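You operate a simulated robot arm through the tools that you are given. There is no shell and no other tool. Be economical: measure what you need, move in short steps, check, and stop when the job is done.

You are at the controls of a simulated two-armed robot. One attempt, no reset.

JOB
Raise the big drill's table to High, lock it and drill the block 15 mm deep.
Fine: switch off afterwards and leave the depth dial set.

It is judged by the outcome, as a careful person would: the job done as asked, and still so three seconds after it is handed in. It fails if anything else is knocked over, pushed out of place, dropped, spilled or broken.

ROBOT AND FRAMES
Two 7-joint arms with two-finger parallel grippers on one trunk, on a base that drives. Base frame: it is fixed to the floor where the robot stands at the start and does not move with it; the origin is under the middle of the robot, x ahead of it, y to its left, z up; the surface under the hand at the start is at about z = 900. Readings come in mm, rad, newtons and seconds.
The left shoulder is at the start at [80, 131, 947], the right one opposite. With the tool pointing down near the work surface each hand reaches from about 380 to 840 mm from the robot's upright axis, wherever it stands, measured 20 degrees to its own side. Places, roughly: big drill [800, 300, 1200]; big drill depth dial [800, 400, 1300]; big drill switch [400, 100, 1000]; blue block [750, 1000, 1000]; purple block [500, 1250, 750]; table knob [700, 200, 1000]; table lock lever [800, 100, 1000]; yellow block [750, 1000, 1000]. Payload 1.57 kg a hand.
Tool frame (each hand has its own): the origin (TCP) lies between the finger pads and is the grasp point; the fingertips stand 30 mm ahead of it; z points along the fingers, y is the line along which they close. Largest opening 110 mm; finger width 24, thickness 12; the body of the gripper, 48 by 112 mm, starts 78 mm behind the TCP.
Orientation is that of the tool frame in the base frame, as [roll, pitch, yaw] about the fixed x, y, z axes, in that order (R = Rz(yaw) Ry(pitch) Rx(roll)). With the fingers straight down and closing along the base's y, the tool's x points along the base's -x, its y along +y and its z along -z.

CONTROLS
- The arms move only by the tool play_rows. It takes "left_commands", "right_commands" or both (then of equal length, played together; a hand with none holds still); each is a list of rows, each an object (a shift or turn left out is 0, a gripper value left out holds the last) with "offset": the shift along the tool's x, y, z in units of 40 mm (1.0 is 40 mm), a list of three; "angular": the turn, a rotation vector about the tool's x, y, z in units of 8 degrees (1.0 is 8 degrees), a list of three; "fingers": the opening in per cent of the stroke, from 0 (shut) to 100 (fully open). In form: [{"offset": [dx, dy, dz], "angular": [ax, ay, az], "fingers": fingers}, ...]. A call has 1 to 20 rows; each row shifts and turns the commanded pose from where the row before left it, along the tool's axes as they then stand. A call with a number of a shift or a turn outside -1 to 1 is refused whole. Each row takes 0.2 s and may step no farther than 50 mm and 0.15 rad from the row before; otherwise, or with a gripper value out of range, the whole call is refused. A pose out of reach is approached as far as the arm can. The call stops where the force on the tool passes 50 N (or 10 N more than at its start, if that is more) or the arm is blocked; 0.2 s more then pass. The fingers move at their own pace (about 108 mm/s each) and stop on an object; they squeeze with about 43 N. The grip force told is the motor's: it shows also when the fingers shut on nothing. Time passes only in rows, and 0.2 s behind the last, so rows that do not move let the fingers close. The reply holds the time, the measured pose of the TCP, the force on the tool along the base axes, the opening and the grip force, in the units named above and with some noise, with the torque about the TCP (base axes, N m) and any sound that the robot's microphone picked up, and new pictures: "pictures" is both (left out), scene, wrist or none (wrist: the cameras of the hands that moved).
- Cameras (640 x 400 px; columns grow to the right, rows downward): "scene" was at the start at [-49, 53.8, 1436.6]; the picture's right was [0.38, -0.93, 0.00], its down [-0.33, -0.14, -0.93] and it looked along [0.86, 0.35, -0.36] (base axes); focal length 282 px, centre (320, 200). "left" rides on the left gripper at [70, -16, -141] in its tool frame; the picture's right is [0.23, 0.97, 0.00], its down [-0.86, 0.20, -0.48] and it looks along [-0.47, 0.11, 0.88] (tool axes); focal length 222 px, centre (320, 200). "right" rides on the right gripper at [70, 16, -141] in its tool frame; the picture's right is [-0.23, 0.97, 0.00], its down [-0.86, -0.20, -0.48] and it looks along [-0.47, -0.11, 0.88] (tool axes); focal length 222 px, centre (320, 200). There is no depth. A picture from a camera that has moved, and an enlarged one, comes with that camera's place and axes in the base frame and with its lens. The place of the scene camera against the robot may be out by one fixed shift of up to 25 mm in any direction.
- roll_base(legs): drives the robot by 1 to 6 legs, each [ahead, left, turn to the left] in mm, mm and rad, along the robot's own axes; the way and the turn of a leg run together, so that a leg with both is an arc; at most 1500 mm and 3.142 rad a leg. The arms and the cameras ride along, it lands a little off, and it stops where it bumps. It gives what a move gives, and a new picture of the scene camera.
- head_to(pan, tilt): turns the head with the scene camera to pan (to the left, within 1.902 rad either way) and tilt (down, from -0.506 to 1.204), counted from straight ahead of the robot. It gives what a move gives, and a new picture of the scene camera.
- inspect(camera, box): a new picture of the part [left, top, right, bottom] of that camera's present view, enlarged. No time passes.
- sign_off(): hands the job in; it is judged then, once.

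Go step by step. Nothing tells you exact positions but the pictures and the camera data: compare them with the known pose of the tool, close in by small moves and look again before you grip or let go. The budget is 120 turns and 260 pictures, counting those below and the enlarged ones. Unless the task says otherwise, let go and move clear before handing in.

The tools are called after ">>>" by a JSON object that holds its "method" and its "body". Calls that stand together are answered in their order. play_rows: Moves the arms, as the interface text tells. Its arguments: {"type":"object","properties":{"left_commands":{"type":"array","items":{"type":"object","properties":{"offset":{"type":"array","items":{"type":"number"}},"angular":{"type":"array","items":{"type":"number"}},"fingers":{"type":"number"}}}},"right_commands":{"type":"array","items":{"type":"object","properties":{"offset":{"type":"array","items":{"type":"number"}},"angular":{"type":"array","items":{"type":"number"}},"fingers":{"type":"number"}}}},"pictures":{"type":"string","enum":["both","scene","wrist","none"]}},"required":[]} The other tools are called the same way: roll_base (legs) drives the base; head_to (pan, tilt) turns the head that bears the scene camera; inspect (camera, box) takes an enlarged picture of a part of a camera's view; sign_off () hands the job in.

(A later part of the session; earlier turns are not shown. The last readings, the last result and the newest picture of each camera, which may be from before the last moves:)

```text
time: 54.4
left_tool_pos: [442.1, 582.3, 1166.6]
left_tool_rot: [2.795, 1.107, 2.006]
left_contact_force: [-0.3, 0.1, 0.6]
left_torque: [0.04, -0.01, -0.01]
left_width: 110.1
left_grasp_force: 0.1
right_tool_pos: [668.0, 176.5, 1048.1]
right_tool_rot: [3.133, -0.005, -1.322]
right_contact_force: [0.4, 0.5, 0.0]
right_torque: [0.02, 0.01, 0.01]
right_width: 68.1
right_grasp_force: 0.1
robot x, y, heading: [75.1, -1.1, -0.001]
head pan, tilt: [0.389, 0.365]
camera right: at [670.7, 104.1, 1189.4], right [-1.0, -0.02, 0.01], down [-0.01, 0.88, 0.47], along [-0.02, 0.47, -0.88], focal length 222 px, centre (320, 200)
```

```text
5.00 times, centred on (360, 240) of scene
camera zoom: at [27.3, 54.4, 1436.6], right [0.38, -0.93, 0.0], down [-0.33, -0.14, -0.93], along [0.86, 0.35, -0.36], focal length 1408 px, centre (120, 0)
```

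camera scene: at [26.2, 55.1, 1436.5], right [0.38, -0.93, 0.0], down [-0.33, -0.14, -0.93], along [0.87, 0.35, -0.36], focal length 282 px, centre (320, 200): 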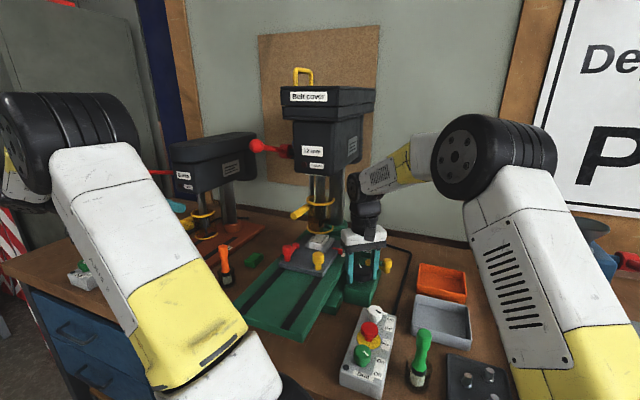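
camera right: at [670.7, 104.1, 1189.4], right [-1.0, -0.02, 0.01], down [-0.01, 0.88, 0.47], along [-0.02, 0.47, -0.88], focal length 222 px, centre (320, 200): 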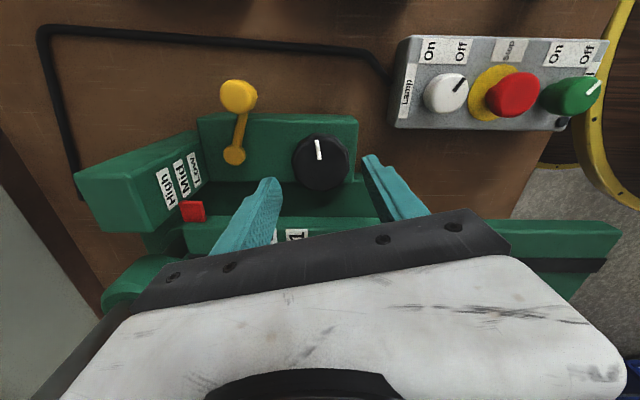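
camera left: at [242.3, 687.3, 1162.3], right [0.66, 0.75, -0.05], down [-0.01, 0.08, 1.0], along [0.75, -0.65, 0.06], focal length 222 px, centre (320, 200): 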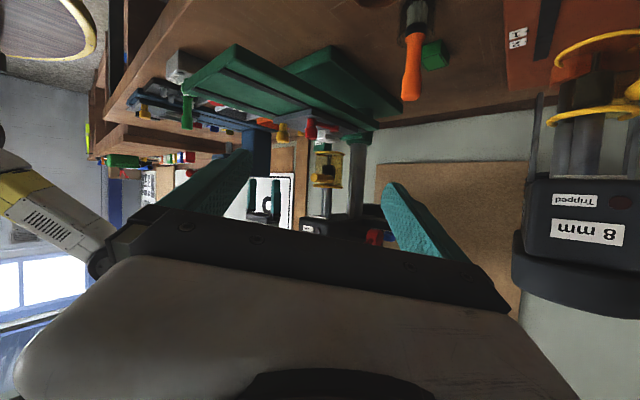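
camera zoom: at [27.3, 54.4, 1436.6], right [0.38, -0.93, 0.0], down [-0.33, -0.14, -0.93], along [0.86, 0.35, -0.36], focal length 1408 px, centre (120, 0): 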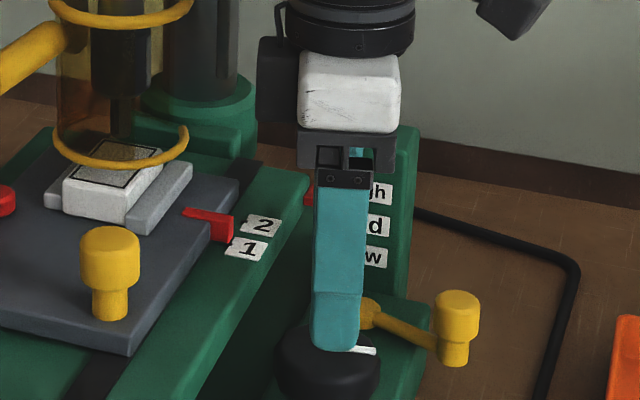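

The pointer looks near High, but the hand hides it. I'll move the hand aside for a clear look.

>>> {"method": "play_rows", "body": {"right_commands": [{"offset": [0.9, 0.3, -0.6]}, {"offset": [0.9, 0.3, -0.6]}, {"offset": [0.9, 0.3, -0.6]}], "pictures": "none"}}

>>> {"method": "inspect", "body": {"camera": "scene", "box": [310, 200, 410, 280]}}

>>> {"method": "inspect", "body": {"camera": "scene", "box": [270, 160, 390, 260]}}

```text
time: 55.1
left_tool_pos: [442.4, 582.1, 1166.6]
left_tool_rot: [2.793, 1.107, 2.007]
left_contact_force: [0.2, 0.4, -0.4]
left_torque: [-0.04, -0.04, -0.02]
left_width: 110.1
left_grasp_force: 0.0
right_tool_pos: [659.8, 62.0, 1120.4]
right_tool_rot: [3.134, -0.003, -1.321]
right_contact_force: [0.6, 0.6, -0.4]
right_torque: [-0.06, 0.02, 0.0]
right_width: 68.2
right_grasp_force: 0.2
robot x, y, heading: [76.4, 1.0, 0.0]
head pan, tilt: [0.389, 0.365]
```

```text
5.00 times, centred on (360, 240) of scene
camera zoom: at [27.4, 54.7, 1436.6], right [0.38, -0.93, 0.0], down [-0.33, -0.14, -0.93], along [0.86, 0.35, -0.36], focal length 1408 px, centre (120, 0)
```

zoom: 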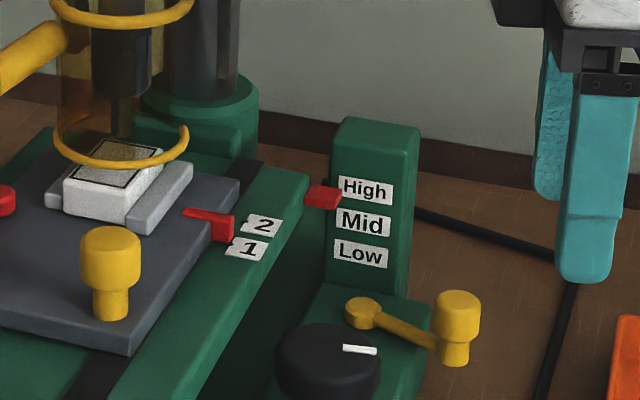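

```text
4.00 times, centred on (330, 210) of scene
camera zoom: at [27.4, 54.7, 1436.6], right [0.38, -0.93, 0.0], down [-0.33, -0.14, -0.93], along [0.86, 0.35, -0.36], focal length 1127 px, centre (280, 160)
```

zoom: 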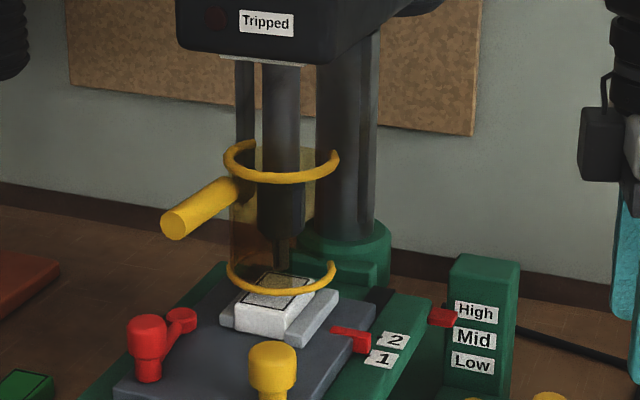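

The pointer sits against High exactly as it sat against Mid at the start, and the measured rise (22 mm) matches the label spacing. Now I'll turn the hand back and go over the lever handle to lock it.

>>> {"method": "play_rows", "body": {"right_commands": [{"angular": [0, 0, 1], "fingers": 44}, {"angular": [0, 0, 1]}, {"angular": [0, 0, 1]}, {"angular": [0, 0, 1]}, {"angular": [0, 0, 1]}, {"angular": [0, 0, 1]}, {"angular": [0, 0, 1]}, {"angular": [0, 0, 1]}, {"angular": [0, 0, 1]}, {"angular": [0, 0, 1]}, {"angular": [0, 0, 1]}, {"angular": [0, 0, 1]}, {"angular": [0, 0, 1]}, {"offset": [-0.9, 0.6, 0.4]}, {"offset": [-0.9, 0.6, 0.3]}], "pictures": "wrist"}}

>>> {"method": "inspect", "body": {"camera": "right", "box": [240, 60, 480, 240]}}

```text
time: 58.4
left_tool_pos: [440.3, 580.7, 1166.1]
left_tool_rot: [2.793, 1.106, 2.006]
left_contact_force: [-0.5, -0.9, -0.5]
left_torque: [0.04, 0.03, 0.05]
left_width: 110.1
left_grasp_force: 0.1
right_tool_pos: [731.5, 111.6, 1091.0]
right_tool_rot: [-3.137, -0.008, -3.14]
right_contact_force: [-0.7, -1.2, -0.2]
right_torque: [0.03, -0.02, 0.0]
right_width: 48.4
right_grasp_force: 0.2
robot x, y, heading: [72.7, 0.7, -0.005]
head pan, tilt: [0.389, 0.365]
camera right: at [662.7, 126.4, 1233.4], right [0.22, 0.97, -0.01], down [0.86, -0.2, 0.47], along [0.46, -0.11, -0.88], focal length 222 px, centre (320, 200)
```

right: 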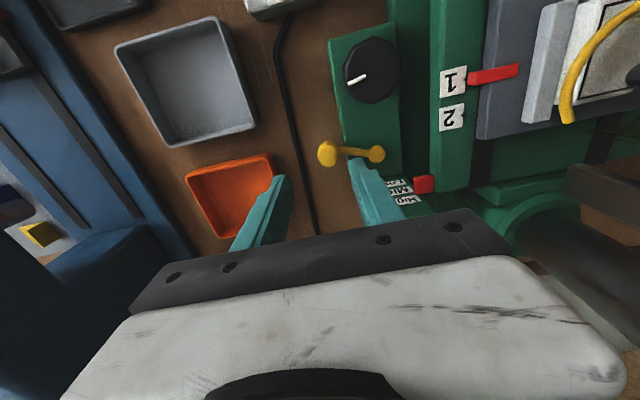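

```text
2.22 times, centred on (360, 150) of right
camera zoom: at [662.7, 126.4, 1233.4], right [0.22, 0.97, -0.01], down [0.86, -0.2, 0.47], along [0.46, -0.11, -0.88], focal length 494 px, centre (231, 311)
```

zoom: 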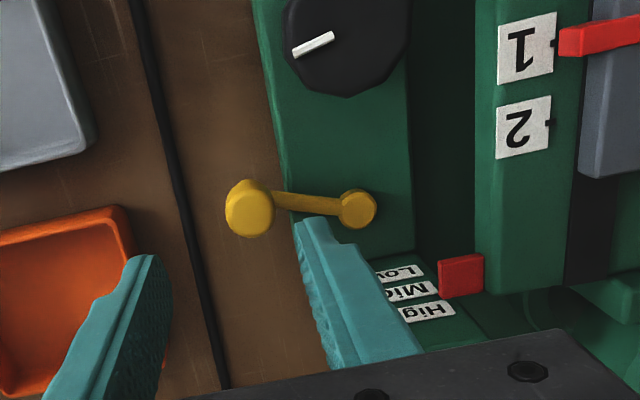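

Handle is at (734,118). Going down to grip it.

>>> {"method": "play_rows", "body": {"right_commands": [{"offset": [-0.07, 0.17, 0.8]}, {"offset": [0, 0, 0.8]}, {"offset": [0, 0, 0.62]}, {"fingers": 0}, {}, {}], "pictures": "wrist"}}

```text
time: 59.8
left_tool_pos: [442.0, 582.3, 1166.4]
left_tool_rot: [2.795, 1.106, 2.009]
left_contact_force: [-0.6, 0.6, -0.6]
left_torque: [0.0, 0.03, 0.0]
left_width: 110.1
left_grasp_force: 0.1
right_tool_pos: [732.5, 118.4, 1003.0]
right_tool_rot: [-3.138, -0.007, -3.135]
right_contact_force: [2.8, 10.7, -5.8]
right_torque: [0.33, -0.41, 0.09]
right_width: 24.8
right_grasp_force: 37.0
robot x, y, heading: [77.3, 1.2, 0.0]
head pan, tilt: [0.389, 0.365]
camera right: at [664.9, 134.1, 1144.4], right [0.22, 0.97, 0.0], down [0.86, -0.19, 0.47], along [0.46, -0.11, -0.88], focal length 222 px, centre (320, 200)
```

right: 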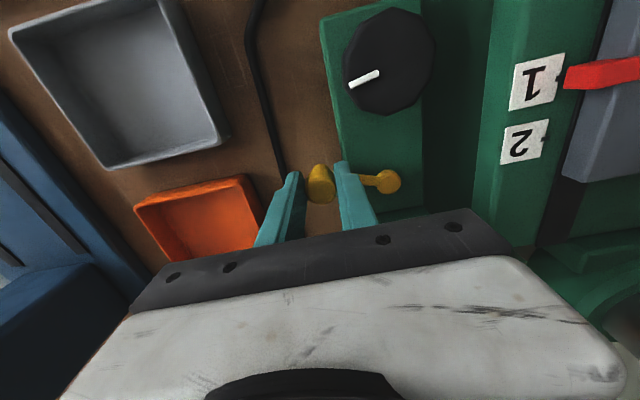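

Gripped. I'll swing it back along its arc to the lock stop.

>>> {"method": "play_rows", "body": {"right_commands": [{"offset": [-0.2, -0.035, 0]}, {"offset": [-0.2, -0.025, 0]}, {"offset": [-0.21, -0.01, 0]}, {"offset": [-0.21, 0.012, 0]}, {"offset": [-0.2, 0.03, 0]}, {"offset": [-0.17, 0.05, 0]}, {"offset": [-0.15, 0.06, 0]}, {"offset": [-0.12, 0.06, 0]}], "pictures": "wrist"}}

```text
time: 61.5
left_tool_pos: [440.4, 581.2, 1166.7]
left_tool_rot: [2.793, 1.107, 2.004]
left_contact_force: [1.5, 0.0, -0.6]
left_torque: [-0.01, -0.02, 0.02]
left_width: 109.9
left_grasp_force: 0.0
right_tool_pos: [790.0, 118.6, 1001.7]
right_tool_rot: [-3.13, -0.013, -3.14]
right_contact_force: [-30.7, -15.1, 4.7]
right_torque: [-0.43, 0.79, 0.0]
right_width: 25.0
right_grasp_force: 36.7
robot x, y, heading: [76.5, 2.0, 0.001]
head pan, tilt: [0.389, 0.365]
camera right: at [722.4, 136.1, 1143.8], right [0.23, 0.97, -0.01], down [0.86, -0.19, 0.47], along [0.45, -0.12, -0.88], focal length 222 px, centre (320, 200)
```

right: 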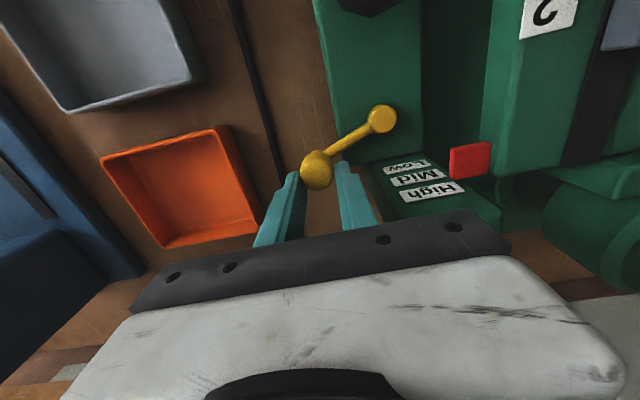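

The lever is hard against its lock stop. I'll release, lift away, and look at the drill head and depth dial next.

>>> {"method": "play_rows", "body": {"right_commands": [{"fingers": 44}, {}, {"offset": [0, 0, -0.5]}, {"offset": [0, 0, -1]}, {"offset": [0, 0, -1]}, {"offset": [1, -0.5, 0]}, {"offset": [1, -0.5, 0]}, {"offset": [1, -0.5, 0]}, {"offset": [1, -0.5, 0]}, {"offset": [1, 0, 0]}], "pictures": "scene"}}

>>> {"method": "inspect", "body": {"camera": "scene", "box": [230, 80, 390, 180]}}

>>> {"method": "inspect", "body": {"camera": "scene", "box": [310, 200, 410, 280]}}

```text
time: 63.8
left_tool_pos: [441.8, 582.6, 1167.1]
left_tool_rot: [2.794, 1.108, 2.008]
left_contact_force: [-0.4, -1.1, 0.2]
left_torque: [0.01, 0.03, -0.03]
left_width: 110.0
left_grasp_force: 0.1
right_tool_pos: [591.9, 42.8, 1102.7]
right_tool_rot: [-3.136, -0.007, -3.137]
right_contact_force: [0.8, -0.2, 0.0]
right_torque: [-0.01, 0.05, -0.01]
right_width: 48.3
right_grasp_force: 0.0
robot x, y, heading: [77.0, 3.3, -0.002]
head pan, tilt: [0.389, 0.365]
camera scene: at [27.6, 54.3, 1436.6], right [0.38, -0.93, 0.0], down [-0.33, -0.14, -0.93], along [0.86, 0.35, -0.36], focal length 282 px, centre (320, 200)
```

scene: 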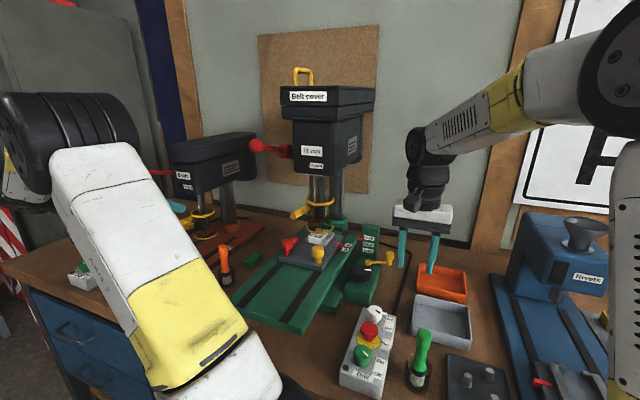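

```text
4.00 times, centred on (310, 130) of scene
camera zoom: at [27.6, 54.3, 1436.6], right [0.38, -0.93, 0.0], down [-0.33, -0.14, -0.93], along [0.86, 0.35, -0.36], focal length 1127 px, centre (360, 480)
```

zoom: 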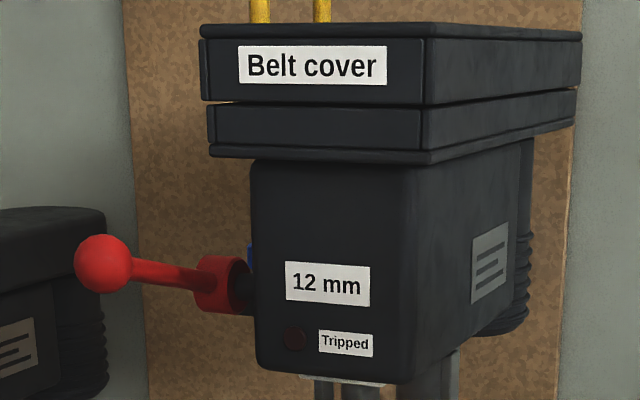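

```text
5.00 times, centred on (360, 240) of scene
camera zoom: at [27.6, 54.3, 1436.6], right [0.38, -0.93, 0.0], down [-0.33, -0.14, -0.93], along [0.86, 0.35, -0.36], focal length 1408 px, centre (120, 0)
```

zoom: 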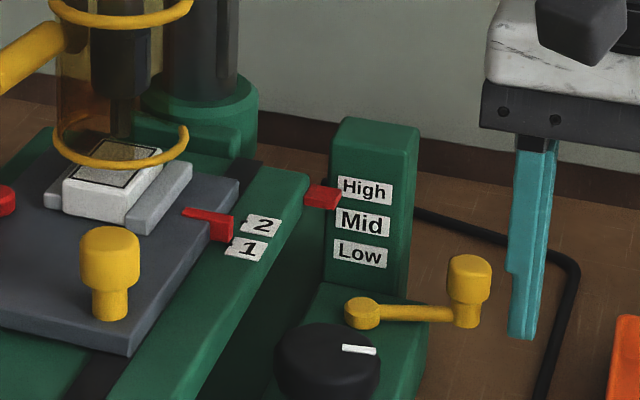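

The table stays at High and locked. Next, the depth dial on the left side of the head: I'll raise the left hand straight up so its camera can see it.

>>> {"method": "play_rows", "body": {"left_commands": [{"offset": [-0.89, 0.15, -0.42]}, {"offset": [-0.89, 0.15, -0.42]}, {"offset": [-0.89, 0.15, -0.42]}, {"offset": [-0.89, 0.15, -0.42]}, {"offset": [-0.89, 0.15, -0.42]}], "pictures": "both"}}

```text
time: 65.0
left_tool_pos: [441.6, 581.0, 1367.8]
left_tool_rot: [2.793, 1.108, 2.007]
left_contact_force: [0.2, -0.2, 0.1]
left_torque: [0.02, 0.0, -0.02]
left_width: 110.0
left_grasp_force: 0.0
right_tool_pos: [593.0, 42.9, 1103.5]
right_tool_rot: [-3.137, -0.007, -3.137]
right_contact_force: [0.5, 0.0, 0.2]
right_torque: [-0.03, 0.02, 0.04]
right_width: 48.5
right_grasp_force: 0.0
robot x, y, heading: [76.7, -0.9, -0.002]
head pan, tilt: [0.389, 0.365]
camera scene: at [27.3, 54.4, 1436.6], right [0.38, -0.93, 0.0], down [-0.33, -0.14, -0.93], along [0.86, 0.35, -0.36], focal length 282 px, centre (320, 200)
camera left: at [321.6, 686.3, 1363.2], right [0.66, 0.75, -0.06], down [-0.01, 0.08, 1.0], along [0.75, -0.66, 0.06], focal length 222 px, centre (320, 200)
```

scene: 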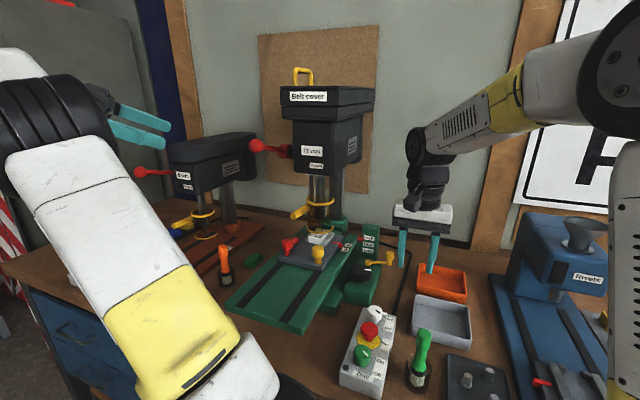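
left: 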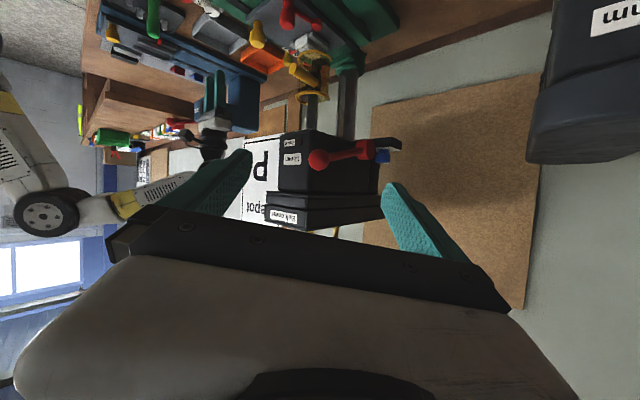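

>>> {"method": "inspect", "body": {"camera": "left", "box": [270, 110, 430, 210]}}

>>> {"method": "inspect", "body": {"camera": "left", "box": [240, 20, 360, 120]}}

```text
4.00 times, centred on (350, 160) of left
camera zoom: at [321.6, 686.3, 1363.2], right [0.66, 0.75, -0.06], down [-0.01, 0.08, 1.0], along [0.75, -0.66, 0.06], focal length 888 px, centre (200, 360)
```

zoom: 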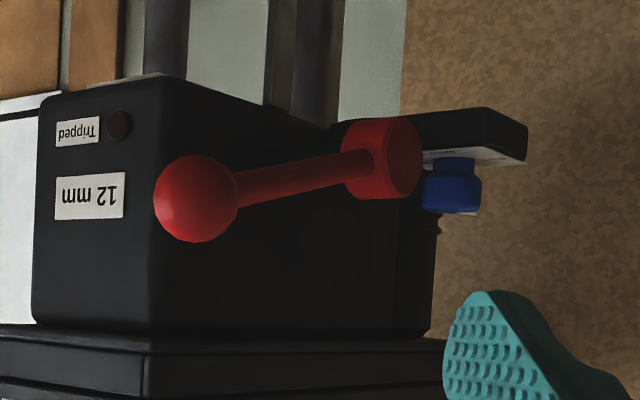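

```text
4.00 times, centred on (300, 70) of left
camera zoom: at [321.6, 686.3, 1363.2], right [0.66, 0.75, -0.06], down [-0.01, 0.08, 1.0], along [0.75, -0.66, 0.06], focal length 888 px, centre (400, 720)
```

zoom: 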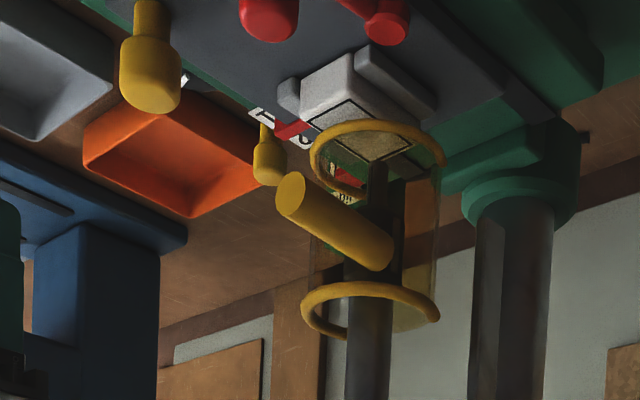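

The depth dial is a blue knob with a vertical axis on a shelf at about (808,447,1285); the feed lever hub is at (748,436,1277) and its ball at (597,437,1318). I'll tilt the left camera down to read the dial's scale.

>>> {"method": "play_rows", "body": {"left_commands": [{"offset": [-0.89, 0.15, -0.42], "angular": [0, 0.8, 0]}, {"angular": [0, 1, 0]}, {"angular": [0, 1, 0]}, {"angular": [0, 1, 0]}], "pictures": "wrist"}}

```text
time: 66.0
left_tool_pos: [440.5, 580.0, 1405.2]
left_tool_rot: [2.932, 0.73, 2.184]
left_contact_force: [0.9, -0.7, 0.0]
left_torque: [0.01, -0.01, 0.01]
left_width: 110.1
left_grasp_force: 0.1
left hand out of reach, approached as far as the arm can: row 4
right_tool_pos: [592.9, 43.0, 1103.9]
right_tool_rot: [-3.135, -0.009, -3.138]
right_contact_force: [-0.1, 0.3, -0.9]
right_torque: [0.07, -0.01, 0.01]
right_width: 48.1
right_grasp_force: 0.1
robot x, y, heading: [75.1, -2.6, 0.003]
head pan, tilt: [0.389, 0.365]
camera left: at [321.0, 671.2, 1460.6], right [0.6, 0.8, 0.0], down [0.25, -0.19, 0.95], along [0.76, -0.57, -0.31], focal length 222 px, centre (320, 200)
```

left: 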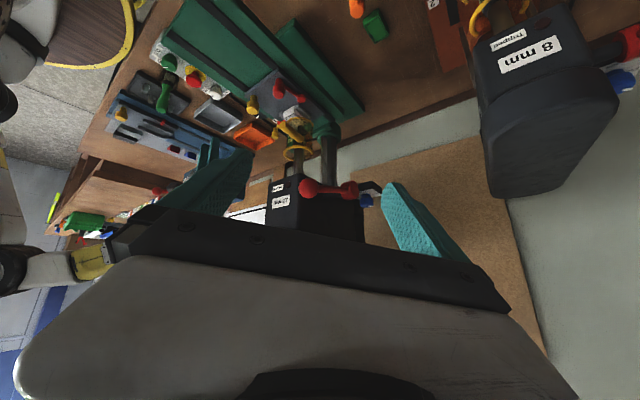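

>>> {"method": "inspect", "body": {"camera": "left", "box": [330, 160, 410, 220]}}

>>> {"method": "inspect", "body": {"camera": "left", "box": [470, 0, 640, 120]}}

```text
6.67 times, centred on (370, 190) of left
camera zoom: at [321.0, 671.2, 1460.6], right [0.6, 0.8, 0.0], down [0.25, -0.19, 0.95], along [0.76, -0.57, -0.31], focal length 1481 px, centre (-13, 267)
```

zoom: 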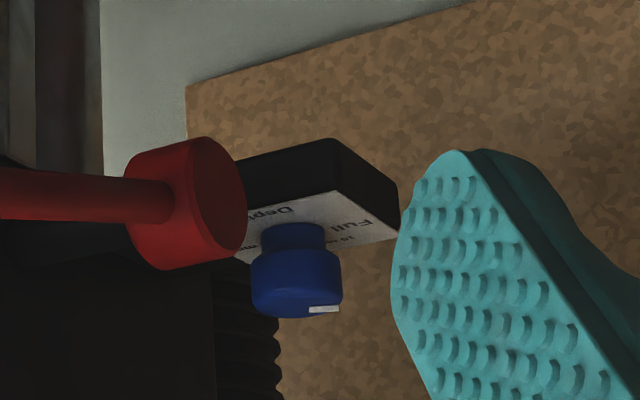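

```text
3.33 times, centred on (555, 60) of left
camera zoom: at [321.0, 671.2, 1460.6], right [0.6, 0.8, 0.0], down [0.25, -0.19, 0.95], along [0.76, -0.57, -0.31], focal length 740 px, centre (-463, 667)
```

zoom: 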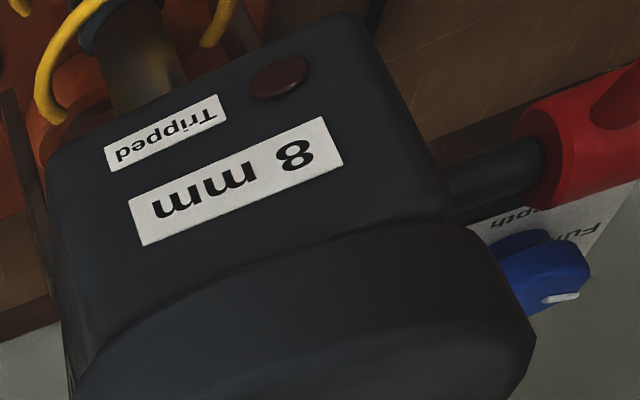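

The dial has marked positions ("Full", "15 …"), so 12 mm is just the bit size. I need to get closer: I'll pull the right hand back and shift the base left.

>>> {"method": "play_rows", "body": {"right_commands": [{"offset": [0.7, 0, -0.7]}, {"offset": [1, 0, -0.5]}, {"offset": [1, 0, 0]}, {"offset": [1, 0, 0]}, {"offset": [1, 0, 0]}], "pictures": "none"}}

>>> {"method": "roll_base", "body": {"legs": [[-15, 0, 0], [0, 250, 0]]}}

```text
time: 67.2
left_tool_pos: [441.8, 580.8, 1404.8]
left_tool_rot: [2.932, 0.729, 2.181]
left_contact_force: [1.1, -0.2, 0.1]
left_torque: [0.0, 0.0, -0.05]
left_width: 110.1
left_grasp_force: 0.0
right_tool_pos: [405.7, 41.0, 1152.1]
right_tool_rot: [-3.136, -0.008, -3.138]
right_contact_force: [-0.3, 0.2, 0.4]
right_torque: [0.0, 0.05, 0.02]
right_width: 48.4
right_grasp_force: 0.1
robot x, y, heading: [73.3, 1.3, 0.004]
head pan, tilt: [0.389, 0.365]
```

```text
time: 69.3
left_tool_pos: [427.7, 825.8, 1405.4]
left_tool_rot: [2.933, 0.729, 2.183]
left_contact_force: [-0.3, -0.5, 0.6]
left_torque: [0.01, -0.01, -0.02]
left_width: 110.2
left_grasp_force: 0.0
right_tool_pos: [391.0, 287.4, 1151.8]
right_tool_rot: [-3.136, -0.005, -3.138]
right_contact_force: [-0.2, 0.2, -0.4]
right_torque: [0.0, 0.0, 0.0]
right_width: 48.4
right_grasp_force: 0.1
robot x, y, heading: [62.5, 250.8, -0.0]
head pan, tilt: [0.389, 0.365]
camera scene: at [12.7, 301.7, 1436.6], right [0.38, -0.93, 0.0], down [-0.33, -0.13, -0.93], along [0.86, 0.35, -0.36], focal length 282 px, centre (320, 200)
```

scene: 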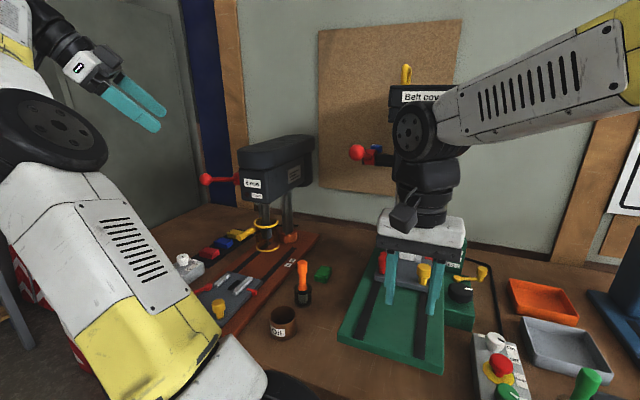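

Now the scene camera sees the dial directly; enlarging it.

>>> {"method": "inspect", "body": {"camera": "scene", "box": [345, 130, 405, 170]}}

>>> {"method": "inspect", "body": {"camera": "scene", "box": [200, 120, 440, 270]}}

```text
10.00 times, centred on (375, 150) of scene
camera zoom: at [12.7, 301.7, 1436.6], right [0.38, -0.93, 0.0], down [-0.33, -0.13, -0.93], along [0.86, 0.35, -0.36], focal length 2816 px, centre (-230, 700)
```

zoom: 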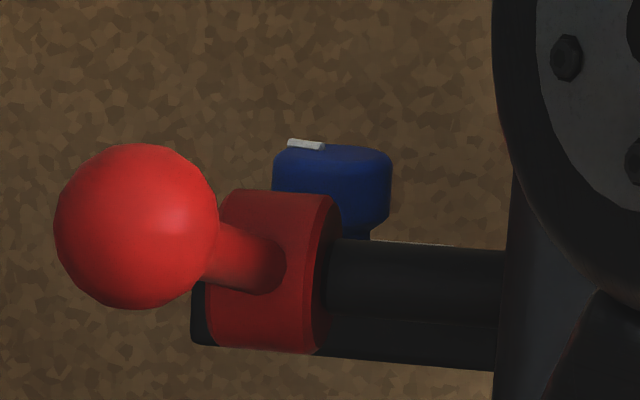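

```text
2.67 times, centred on (320, 195) of scene
camera zoom: at [12.7, 301.7, 1436.6], right [0.38, -0.93, 0.0], down [-0.33, -0.13, -0.93], along [0.86, 0.35, -0.36], focal length 751 px, centre (320, 213)
```

zoom: 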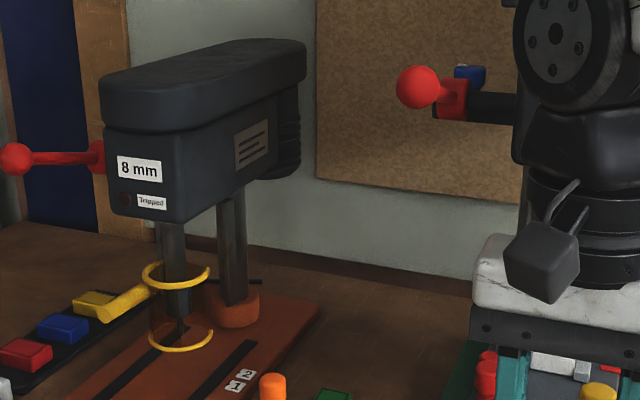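

The dial is confirmed near (808,443,1287). I'll level the left hand's closing axis and bring it part-way in, slanted from the front-left and above, clear of the feed lever and small drill.

>>> {"method": "play_rows", "body": {"left_commands": [{"angular": [0, 0, -0.8]}, {"angular": [0, 0, -0.83]}, {"offset": [-0.767, -0.177, 0.825]}, {"offset": [-0.767, -0.177, 0.825]}, {"offset": [-0.767, -0.177, 0.825]}, {"offset": [-0.767, -0.177, 0.825]}, {"offset": [-0.767, -0.177, 0.825]}, {"offset": [-0.767, -0.177, 0.825]}, {"offset": [-0.767, -0.177, 0.825]}, {"offset": [-0.767, -0.177, 0.825]}], "pictures": "both"}}

```text
time: 71.5
left_tool_pos: [679.4, 564.6, 1382.4]
left_tool_rot: [3.139, 0.753, 2.49]
left_contact_force: [-1.3, 0.1, 0.8]
left_torque: [0.0, -0.02, -0.03]
left_width: 110.4
left_grasp_force: 0.1
right_tool_pos: [391.1, 288.2, 1154.3]
right_tool_rot: [-3.136, -0.007, -3.138]
right_contact_force: [-0.4, -0.2, -1.1]
right_torque: [-0.02, -0.03, -0.03]
right_width: 48.4
right_grasp_force: 0.1
robot x, y, heading: [64.7, 246.8, 0.0]
head pan, tilt: [0.389, 0.365]
camera scene: at [12.4, 301.9, 1436.6], right [0.38, -0.93, 0.0], down [-0.33, -0.14, -0.93], along [0.86, 0.35, -0.36], focal length 282 px, centre (320, 200)
camera left: at [550.9, 641.7, 1438.3], right [0.46, 0.88, -0.15], down [0.35, -0.02, 0.93], along [0.81, -0.48, -0.32], focal length 222 px, centre (320, 200)
```

scene: 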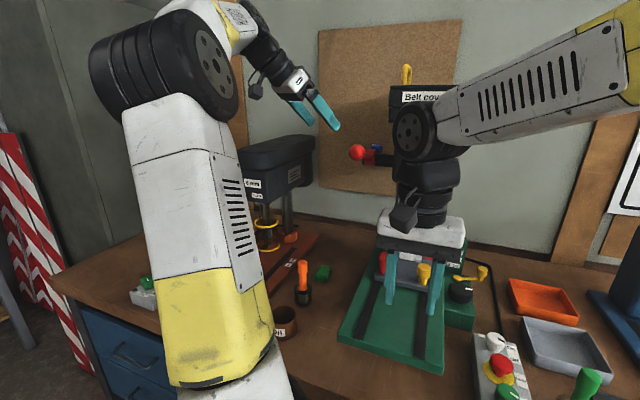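
left: 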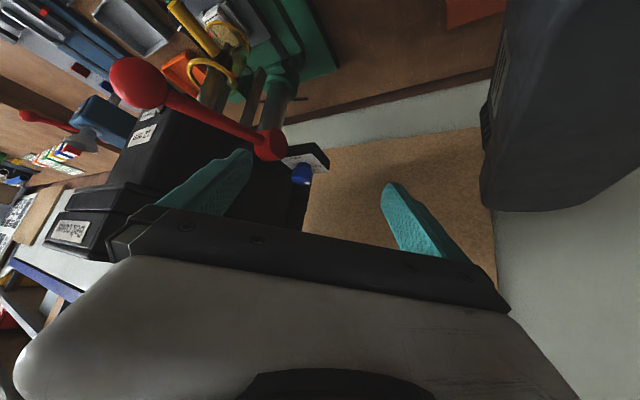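

>>> {"method": "inspect", "body": {"camera": "left", "box": [250, 120, 350, 200]}}

```text
5.00 times, centred on (300, 160) of left
camera zoom: at [550.9, 641.7, 1438.3], right [0.46, 0.88, -0.15], down [0.35, -0.02, 0.93], along [0.81, -0.48, -0.32], focal length 1111 px, centre (420, 400)
```

zoom: 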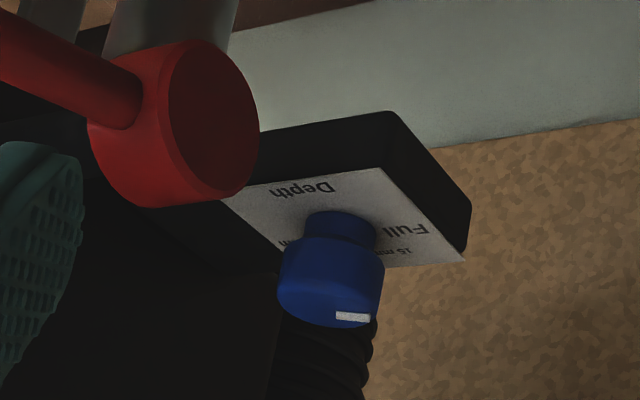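

I see "Depth", "Full" and "15 mm" on the shelf but can't tell exactly which one the mark meets. I'll narrow the fingers and come closer along the same slanted line.

>>> {"method": "play_rows", "body": {"left_commands": [{"offset": [-0.527, -0.157, 0.955], "fingers": 55}, {"offset": [-0.527, -0.157, 0.955]}, {"offset": [-0.527, -0.157, 0.955]}], "pictures": "wrist"}}

>>> {"method": "inspect", "body": {"camera": "left", "box": [250, 110, 400, 220]}}

```text
time: 72.3
left_tool_pos: [765.7, 473.5, 1340.8]
left_tool_rot: [3.14, 0.755, 2.488]
left_contact_force: [-0.5, -0.6, 0.1]
left_torque: [-0.02, -0.03, 0.02]
left_width: 60.3
left_grasp_force: 0.0
right_tool_pos: [392.1, 288.9, 1153.9]
right_tool_rot: [-3.137, -0.007, -3.137]
right_contact_force: [-0.1, -0.3, 0.4]
right_torque: [-0.03, -0.02, -0.03]
right_width: 48.5
right_grasp_force: 0.2
robot x, y, heading: [59.5, 245.4, -0.003]
head pan, tilt: [0.389, 0.365]
camera left: at [638.2, 550.5, 1397.1], right [0.46, 0.88, -0.15], down [0.35, -0.02, 0.93], along [0.81, -0.48, -0.32], focal length 222 px, centre (320, 200)
```

left: 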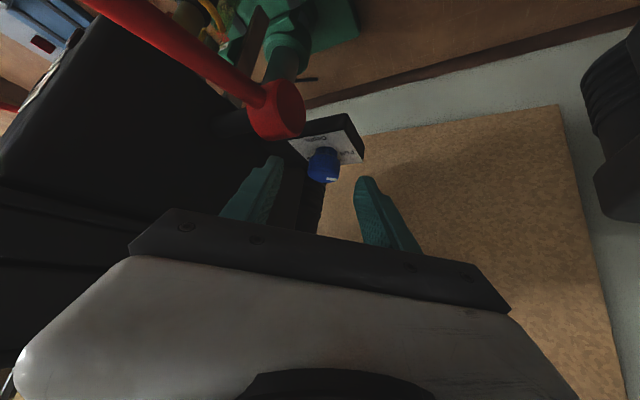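

```text
3.64 times, centred on (325, 165) of left
camera zoom: at [638.2, 550.5, 1397.1], right [0.46, 0.88, -0.15], down [0.35, -0.02, 0.93], along [0.81, -0.48, -0.32], focal length 808 px, centre (302, 327)
```

zoom: 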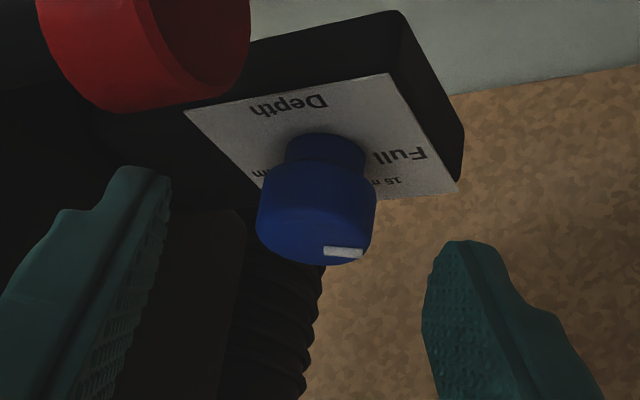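

The mark points at "Full" (+y side), "15 mm" lies behind toward +x, so the dial must turn about 65–70° clockwise, in two strokes. I'll swing the hand's heading to about −10° here first.

>>> {"method": "play_rows", "body": {"left_commands": [{"angular": [-0.685, 0, -0.728]}, {"angular": [-0.685, 0, -0.728]}, {"angular": [-0.685, 0, -0.728]}, {"angular": [-0.26, 0, -0.28]}], "pictures": "wrist"}}

>>> {"method": "inspect", "body": {"camera": "left", "box": [280, 100, 430, 210]}}

```text
time: 73.3
left_tool_pos: [766.1, 473.7, 1340.8]
left_tool_rot: [3.139, 0.755, 2.965]
left_contact_force: [0.2, 0.1, 0.4]
left_torque: [-0.01, -0.01, -0.04]
left_width: 60.2
left_grasp_force: 0.0
right_tool_pos: [392.6, 288.6, 1151.9]
right_tool_rot: [-3.137, -0.004, -3.139]
right_contact_force: [-1.2, 0.6, 0.4]
right_torque: [-0.04, -0.01, 0.02]
right_width: 48.6
right_grasp_force: 0.2
robot x, y, heading: [64.5, 246.2, -0.0]
head pan, tilt: [0.389, 0.365]
camera left: at [617.1, 484.5, 1397.1], right [0.01, 0.99, -0.15], down [0.33, 0.14, 0.93], along [0.95, -0.06, -0.32], focal length 222 px, centre (320, 200)
```

left: 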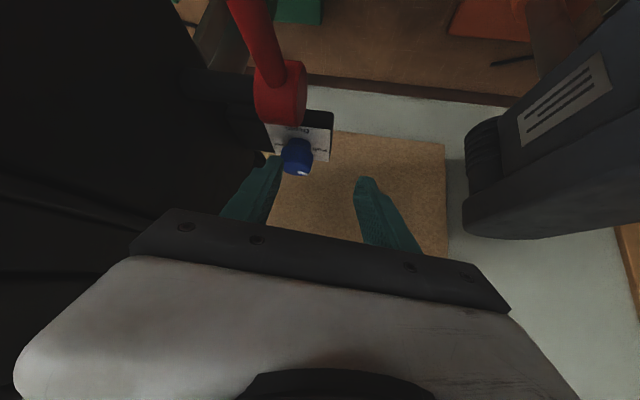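

```text
3.64 times, centred on (355, 155) of left
camera zoom: at [617.1, 484.5, 1397.1], right [0.01, 0.99, -0.15], down [0.33, 0.14, 0.93], along [0.95, -0.06, -0.32], focal length 808 px, centre (193, 364)
```

zoom: 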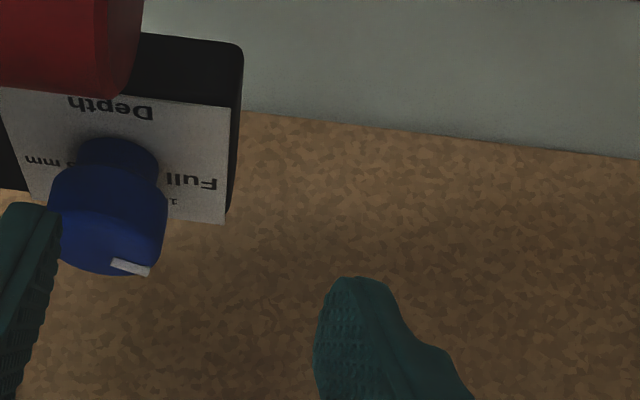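

The dial centre is about (822,441), its labels at +72° (Full), 0° (15 mm, straight back) and −72°. I'll come in over it along the tool axis.

>>> {"method": "play_rows", "body": {"left_commands": [{"offset": [-0.27, -0.555, 0]}, {"offset": [0, 0, 0.7]}, {"offset": [0, 0, 0.6]}], "pictures": "wrist"}}

>>> {"method": "inspect", "body": {"camera": "left", "box": [240, 110, 400, 220]}}

```text
time: 74.1
left_tool_pos: [804.6, 442.3, 1310.3]
left_tool_rot: [3.139, 0.756, 2.961]
left_contact_force: [-1.5, 0.4, -0.9]
left_torque: [-0.04, -0.03, 0.02]
left_width: 60.8
left_grasp_force: 0.1
right_tool_pos: [392.4, 288.4, 1152.8]
right_tool_rot: [-3.136, -0.006, -3.138]
right_contact_force: [-0.6, -0.1, -0.5]
right_torque: [0.01, -0.05, -0.01]
right_width: 48.2
right_grasp_force: 0.0
robot x, y, heading: [63.9, 245.9, -0.002]
head pan, tilt: [0.389, 0.365]
camera left: at [655.5, 453.8, 1367.2], right [0.01, 0.99, -0.15], down [0.33, 0.14, 0.93], along [0.95, -0.06, -0.32], focal length 222 px, centre (320, 200)
```

left: 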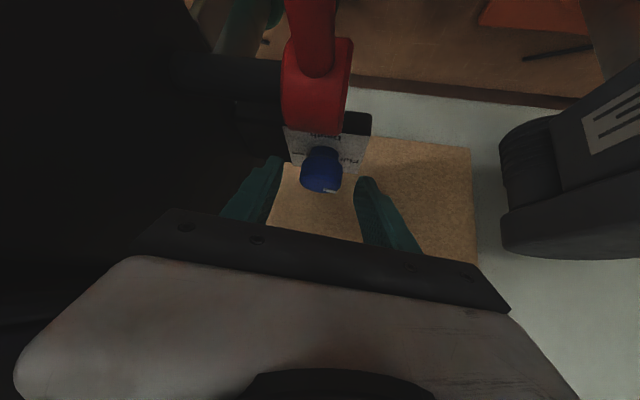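

```text
3.64 times, centred on (320, 165) of left
camera zoom: at [655.5, 453.8, 1367.2], right [0.01, 0.99, -0.15], down [0.33, 0.14, 0.93], along [0.95, -0.06, -0.32], focal length 808 px, centre (320, 327)
```

zoom: 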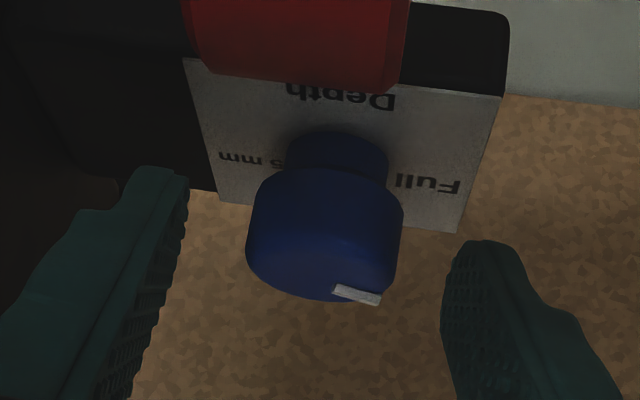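

The dial is between the fingers. I'll go 10 mm deeper and close.

>>> {"method": "play_rows", "body": {"left_commands": [{"offset": [0, 0, 0.25]}, {"fingers": 0}, {}, {}], "pictures": "wrist"}}

>>> {"method": "inspect", "body": {"camera": "left", "box": [240, 110, 400, 220]}}

```text
time: 75.1
left_tool_pos: [812.7, 442.0, 1303.8]
left_tool_rot: [3.14, 0.753, 2.961]
left_contact_force: [0.6, -1.8, -3.0]
left_torque: [-0.07, -0.22, -0.01]
left_width: 33.3
left_grasp_force: 41.6
right_tool_pos: [391.5, 288.3, 1154.0]
right_tool_rot: [-3.135, -0.005, -3.138]
right_contact_force: [0.7, -0.3, -0.4]
right_torque: [-0.01, 0.02, 0.01]
right_width: 48.4
right_grasp_force: 0.1
robot x, y, heading: [61.2, 249.9, -0.006]
head pan, tilt: [0.389, 0.365]
camera left: at [662.9, 453.0, 1359.2], right [0.01, 0.99, -0.15], down [0.33, 0.14, 0.93], along [0.95, -0.06, -0.32], focal length 222 px, centre (320, 200)
```

left: 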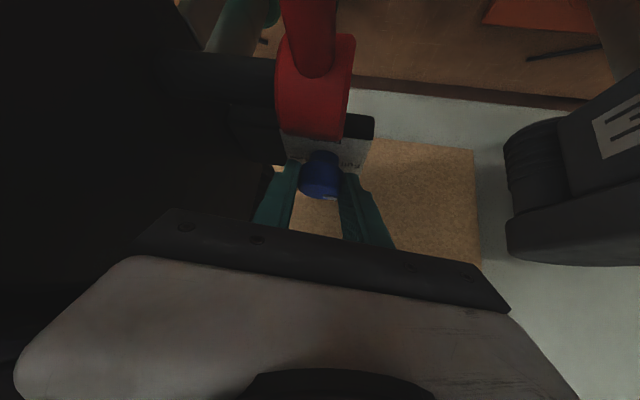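

```text
3.64 times, centred on (320, 165) of left
camera zoom: at [662.9, 453.0, 1359.2], right [0.01, 0.99, -0.15], down [0.33, 0.14, 0.93], along [0.95, -0.06, -0.32], focal length 808 px, centre (320, 327)
```

zoom: 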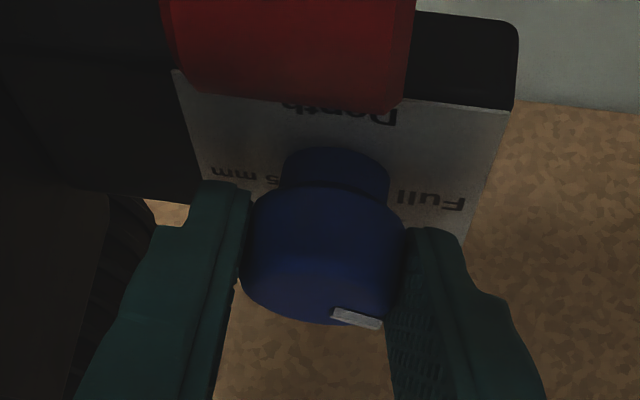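

Dial gripped. First clockwise stroke of 35° about its axis.

>>> {"method": "play_rows", "body": {"left_commands": [{"offset": [0, 0.029, 0], "angular": [0.6, 0, 0.637]}, {"offset": [0, 0.029, 0], "angular": [0.6, 0, 0.637]}, {"offset": [0, 0.029, 0], "angular": [0.6, 0, 0.637]}, {"offset": [0, 0.029, 0], "angular": [0.6, 0, 0.637]}, {"offset": [0, 0.029, 0], "angular": [0.6, 0, 0.637]}], "pictures": "wrist"}}

>>> {"method": "inspect", "body": {"camera": "left", "box": [240, 110, 400, 220]}}

```text
time: 76.3
left_tool_pos: [815.6, 447.6, 1302.7]
left_tool_rot: [-3.141, 0.755, 2.347]
left_contact_force: [0.1, -6.7, -3.7]
left_torque: [0.13, 0.6, -0.04]
left_width: 33.5
left_grasp_force: 41.2
right_tool_pos: [390.9, 287.5, 1152.9]
right_tool_rot: [-3.139, -0.008, -3.139]
right_contact_force: [0.4, 0.1, 0.8]
right_torque: [-0.01, -0.03, 0.01]
right_width: 48.2
right_grasp_force: 0.0
robot x, y, heading: [61.2, 249.5, -0.003]
head pan, tilt: [0.389, 0.365]
camera left: at [698.6, 541.5, 1359.3], right [0.58, 0.8, -0.16], down [0.35, -0.07, 0.93], along [0.74, -0.59, -0.32], focal length 222 px, centre (320, 200)
```

left: 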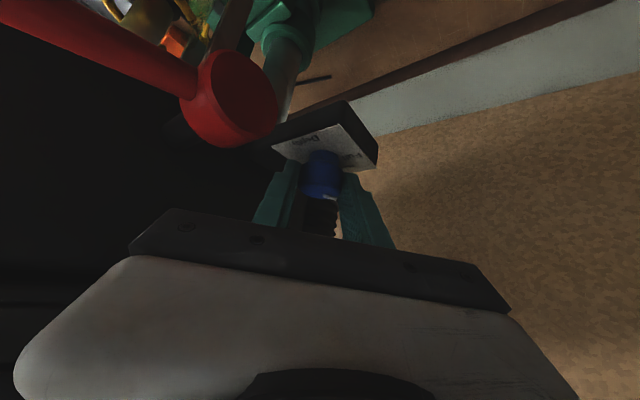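

```text
3.64 times, centred on (320, 165) of left
camera zoom: at [698.6, 541.5, 1359.3], right [0.58, 0.8, -0.16], down [0.35, -0.07, 0.93], along [0.74, -0.59, -0.32], focal length 808 px, centre (320, 327)
```

zoom: 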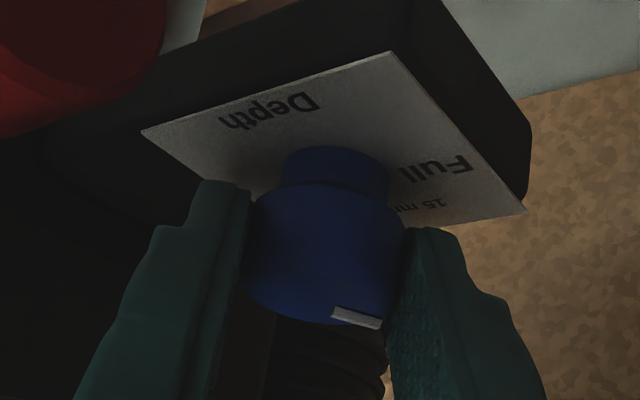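

The dial follows. The "15 mm" label centre computes to about (843,449), i.e. ~24° from straight back, so I'll turn about 13° more and then check.

>>> {"method": "play_rows", "body": {"left_commands": [{"offset": [0, 0.027, 0], "angular": [0.557, 0, 0.592]}, {"offset": [0, 0.027, 0], "angular": [0.557, 0, 0.592]}], "pictures": "wrist"}}

>>> {"method": "inspect", "body": {"camera": "left", "box": [240, 110, 400, 220]}}

```text
time: 76.9
left_tool_pos: [815.9, 447.9, 1302.0]
left_tool_rot: [-3.141, 0.755, 2.122]
left_contact_force: [-0.2, -9.1, -3.4]
left_torque: [0.17, 0.65, -0.03]
left_width: 33.8
left_grasp_force: 40.7
right_tool_pos: [391.4, 287.1, 1152.8]
right_tool_rot: [-3.138, -0.008, -3.138]
right_contact_force: [-0.5, 0.2, 0.2]
right_torque: [-0.01, 0.0, -0.02]
right_width: 48.3
right_grasp_force: 0.0
robot x, y, heading: [63.2, 247.0, -0.001]
head pan, tilt: [0.389, 0.365]
camera left: at [724.3, 566.4, 1359.3], right [0.74, 0.65, -0.16], down [0.33, -0.15, 0.93], along [0.58, -0.75, -0.32], focal length 222 px, centre (320, 200)
```

left: 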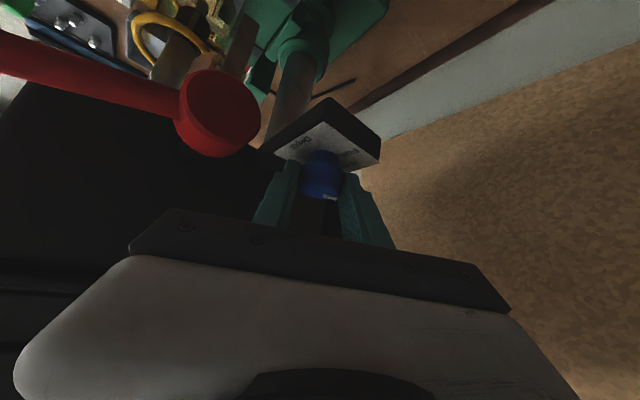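

```text
3.64 times, centred on (320, 165) of left
camera zoom: at [724.3, 566.4, 1359.3], right [0.74, 0.65, -0.16], down [0.33, -0.15, 0.93], along [0.58, -0.75, -0.32], focal length 808 px, centre (320, 327)
```

zoom: 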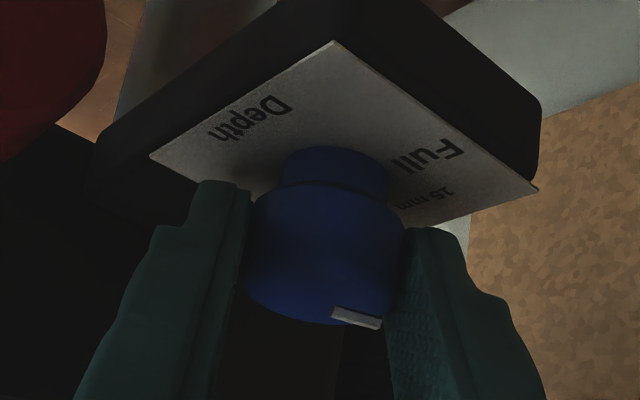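

The dial turned with the hand. I'll release, back off along the tool axis and swing further round to see the label behind the dial.

>>> {"method": "play_rows", "body": {"left_commands": [{"fingers": 60}, {}, {"offset": [0, 0, -0.8]}, {"offset": [0, 0, -0.8]}, {"angular": [0.6, 0, 0.637]}, {"angular": [0.6, 0, 0.637]}, {"angular": [0.6, 0, 0.637]}], "pictures": "wrist"}}

>>> {"method": "inspect", "body": {"camera": "left", "box": [240, 100, 400, 220]}}

```text
time: 78.5
left_tool_pos: [762.5, 478.6, 1333.9]
left_tool_rot: [3.14, 0.754, 1.877]
left_contact_force: [0.1, 0.0, -0.3]
left_torque: [-0.05, 0.01, 0.02]
left_width: 66.0
left_grasp_force: 0.1
left hand out of reach, approached as far as the arm can: row 5, 7
right_tool_pos: [391.7, 287.6, 1152.7]
right_tool_rot: [-3.137, -0.006, -3.138]
right_contact_force: [1.7, 0.4, -0.3]
right_torque: [0.02, -0.01, -0.03]
right_width: 48.5
right_grasp_force: 0.1
robot x, y, heading: [63.6, 246.9, -0.0]
head pan, tilt: [0.389, 0.365]
camera left: at [701.1, 615.4, 1390.8], right [0.88, 0.45, -0.16], down [0.28, -0.22, 0.93], along [0.39, -0.86, -0.32], focal length 222 px, centre (320, 200)
```

left: 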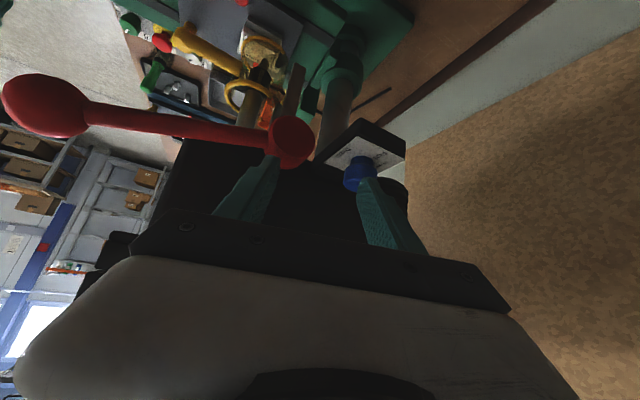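

```text
3.33 times, centred on (320, 160) of left
camera zoom: at [701.1, 615.4, 1390.8], right [0.88, 0.45, -0.16], down [0.28, -0.22, 0.93], along [0.39, -0.86, -0.32], focal length 740 px, centre (320, 333)
```

zoom: 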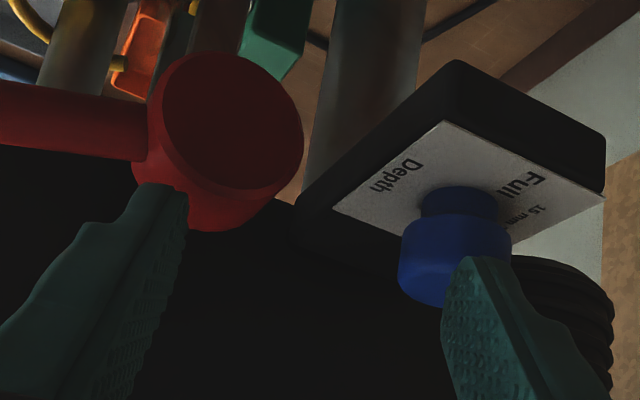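

>>> {"method": "inspect", "body": {"camera": "left", "box": [340, 135, 400, 175]}}

```text
10.00 times, centred on (370, 155) of left
camera zoom: at [701.1, 615.4, 1390.8], right [0.88, 0.45, -0.16], down [0.28, -0.22, 0.93], along [0.39, -0.86, -0.32], focal length 2221 px, centre (-180, 650)
```

zoom: 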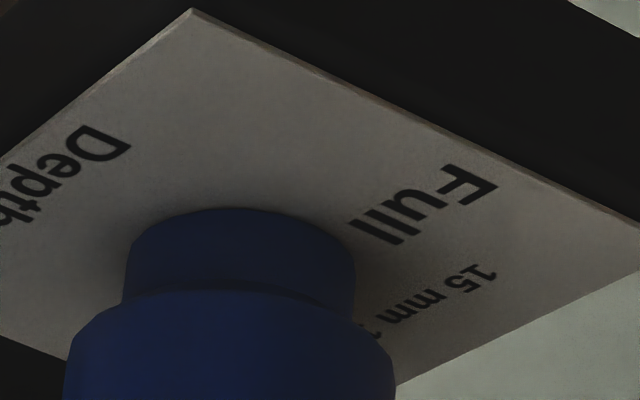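

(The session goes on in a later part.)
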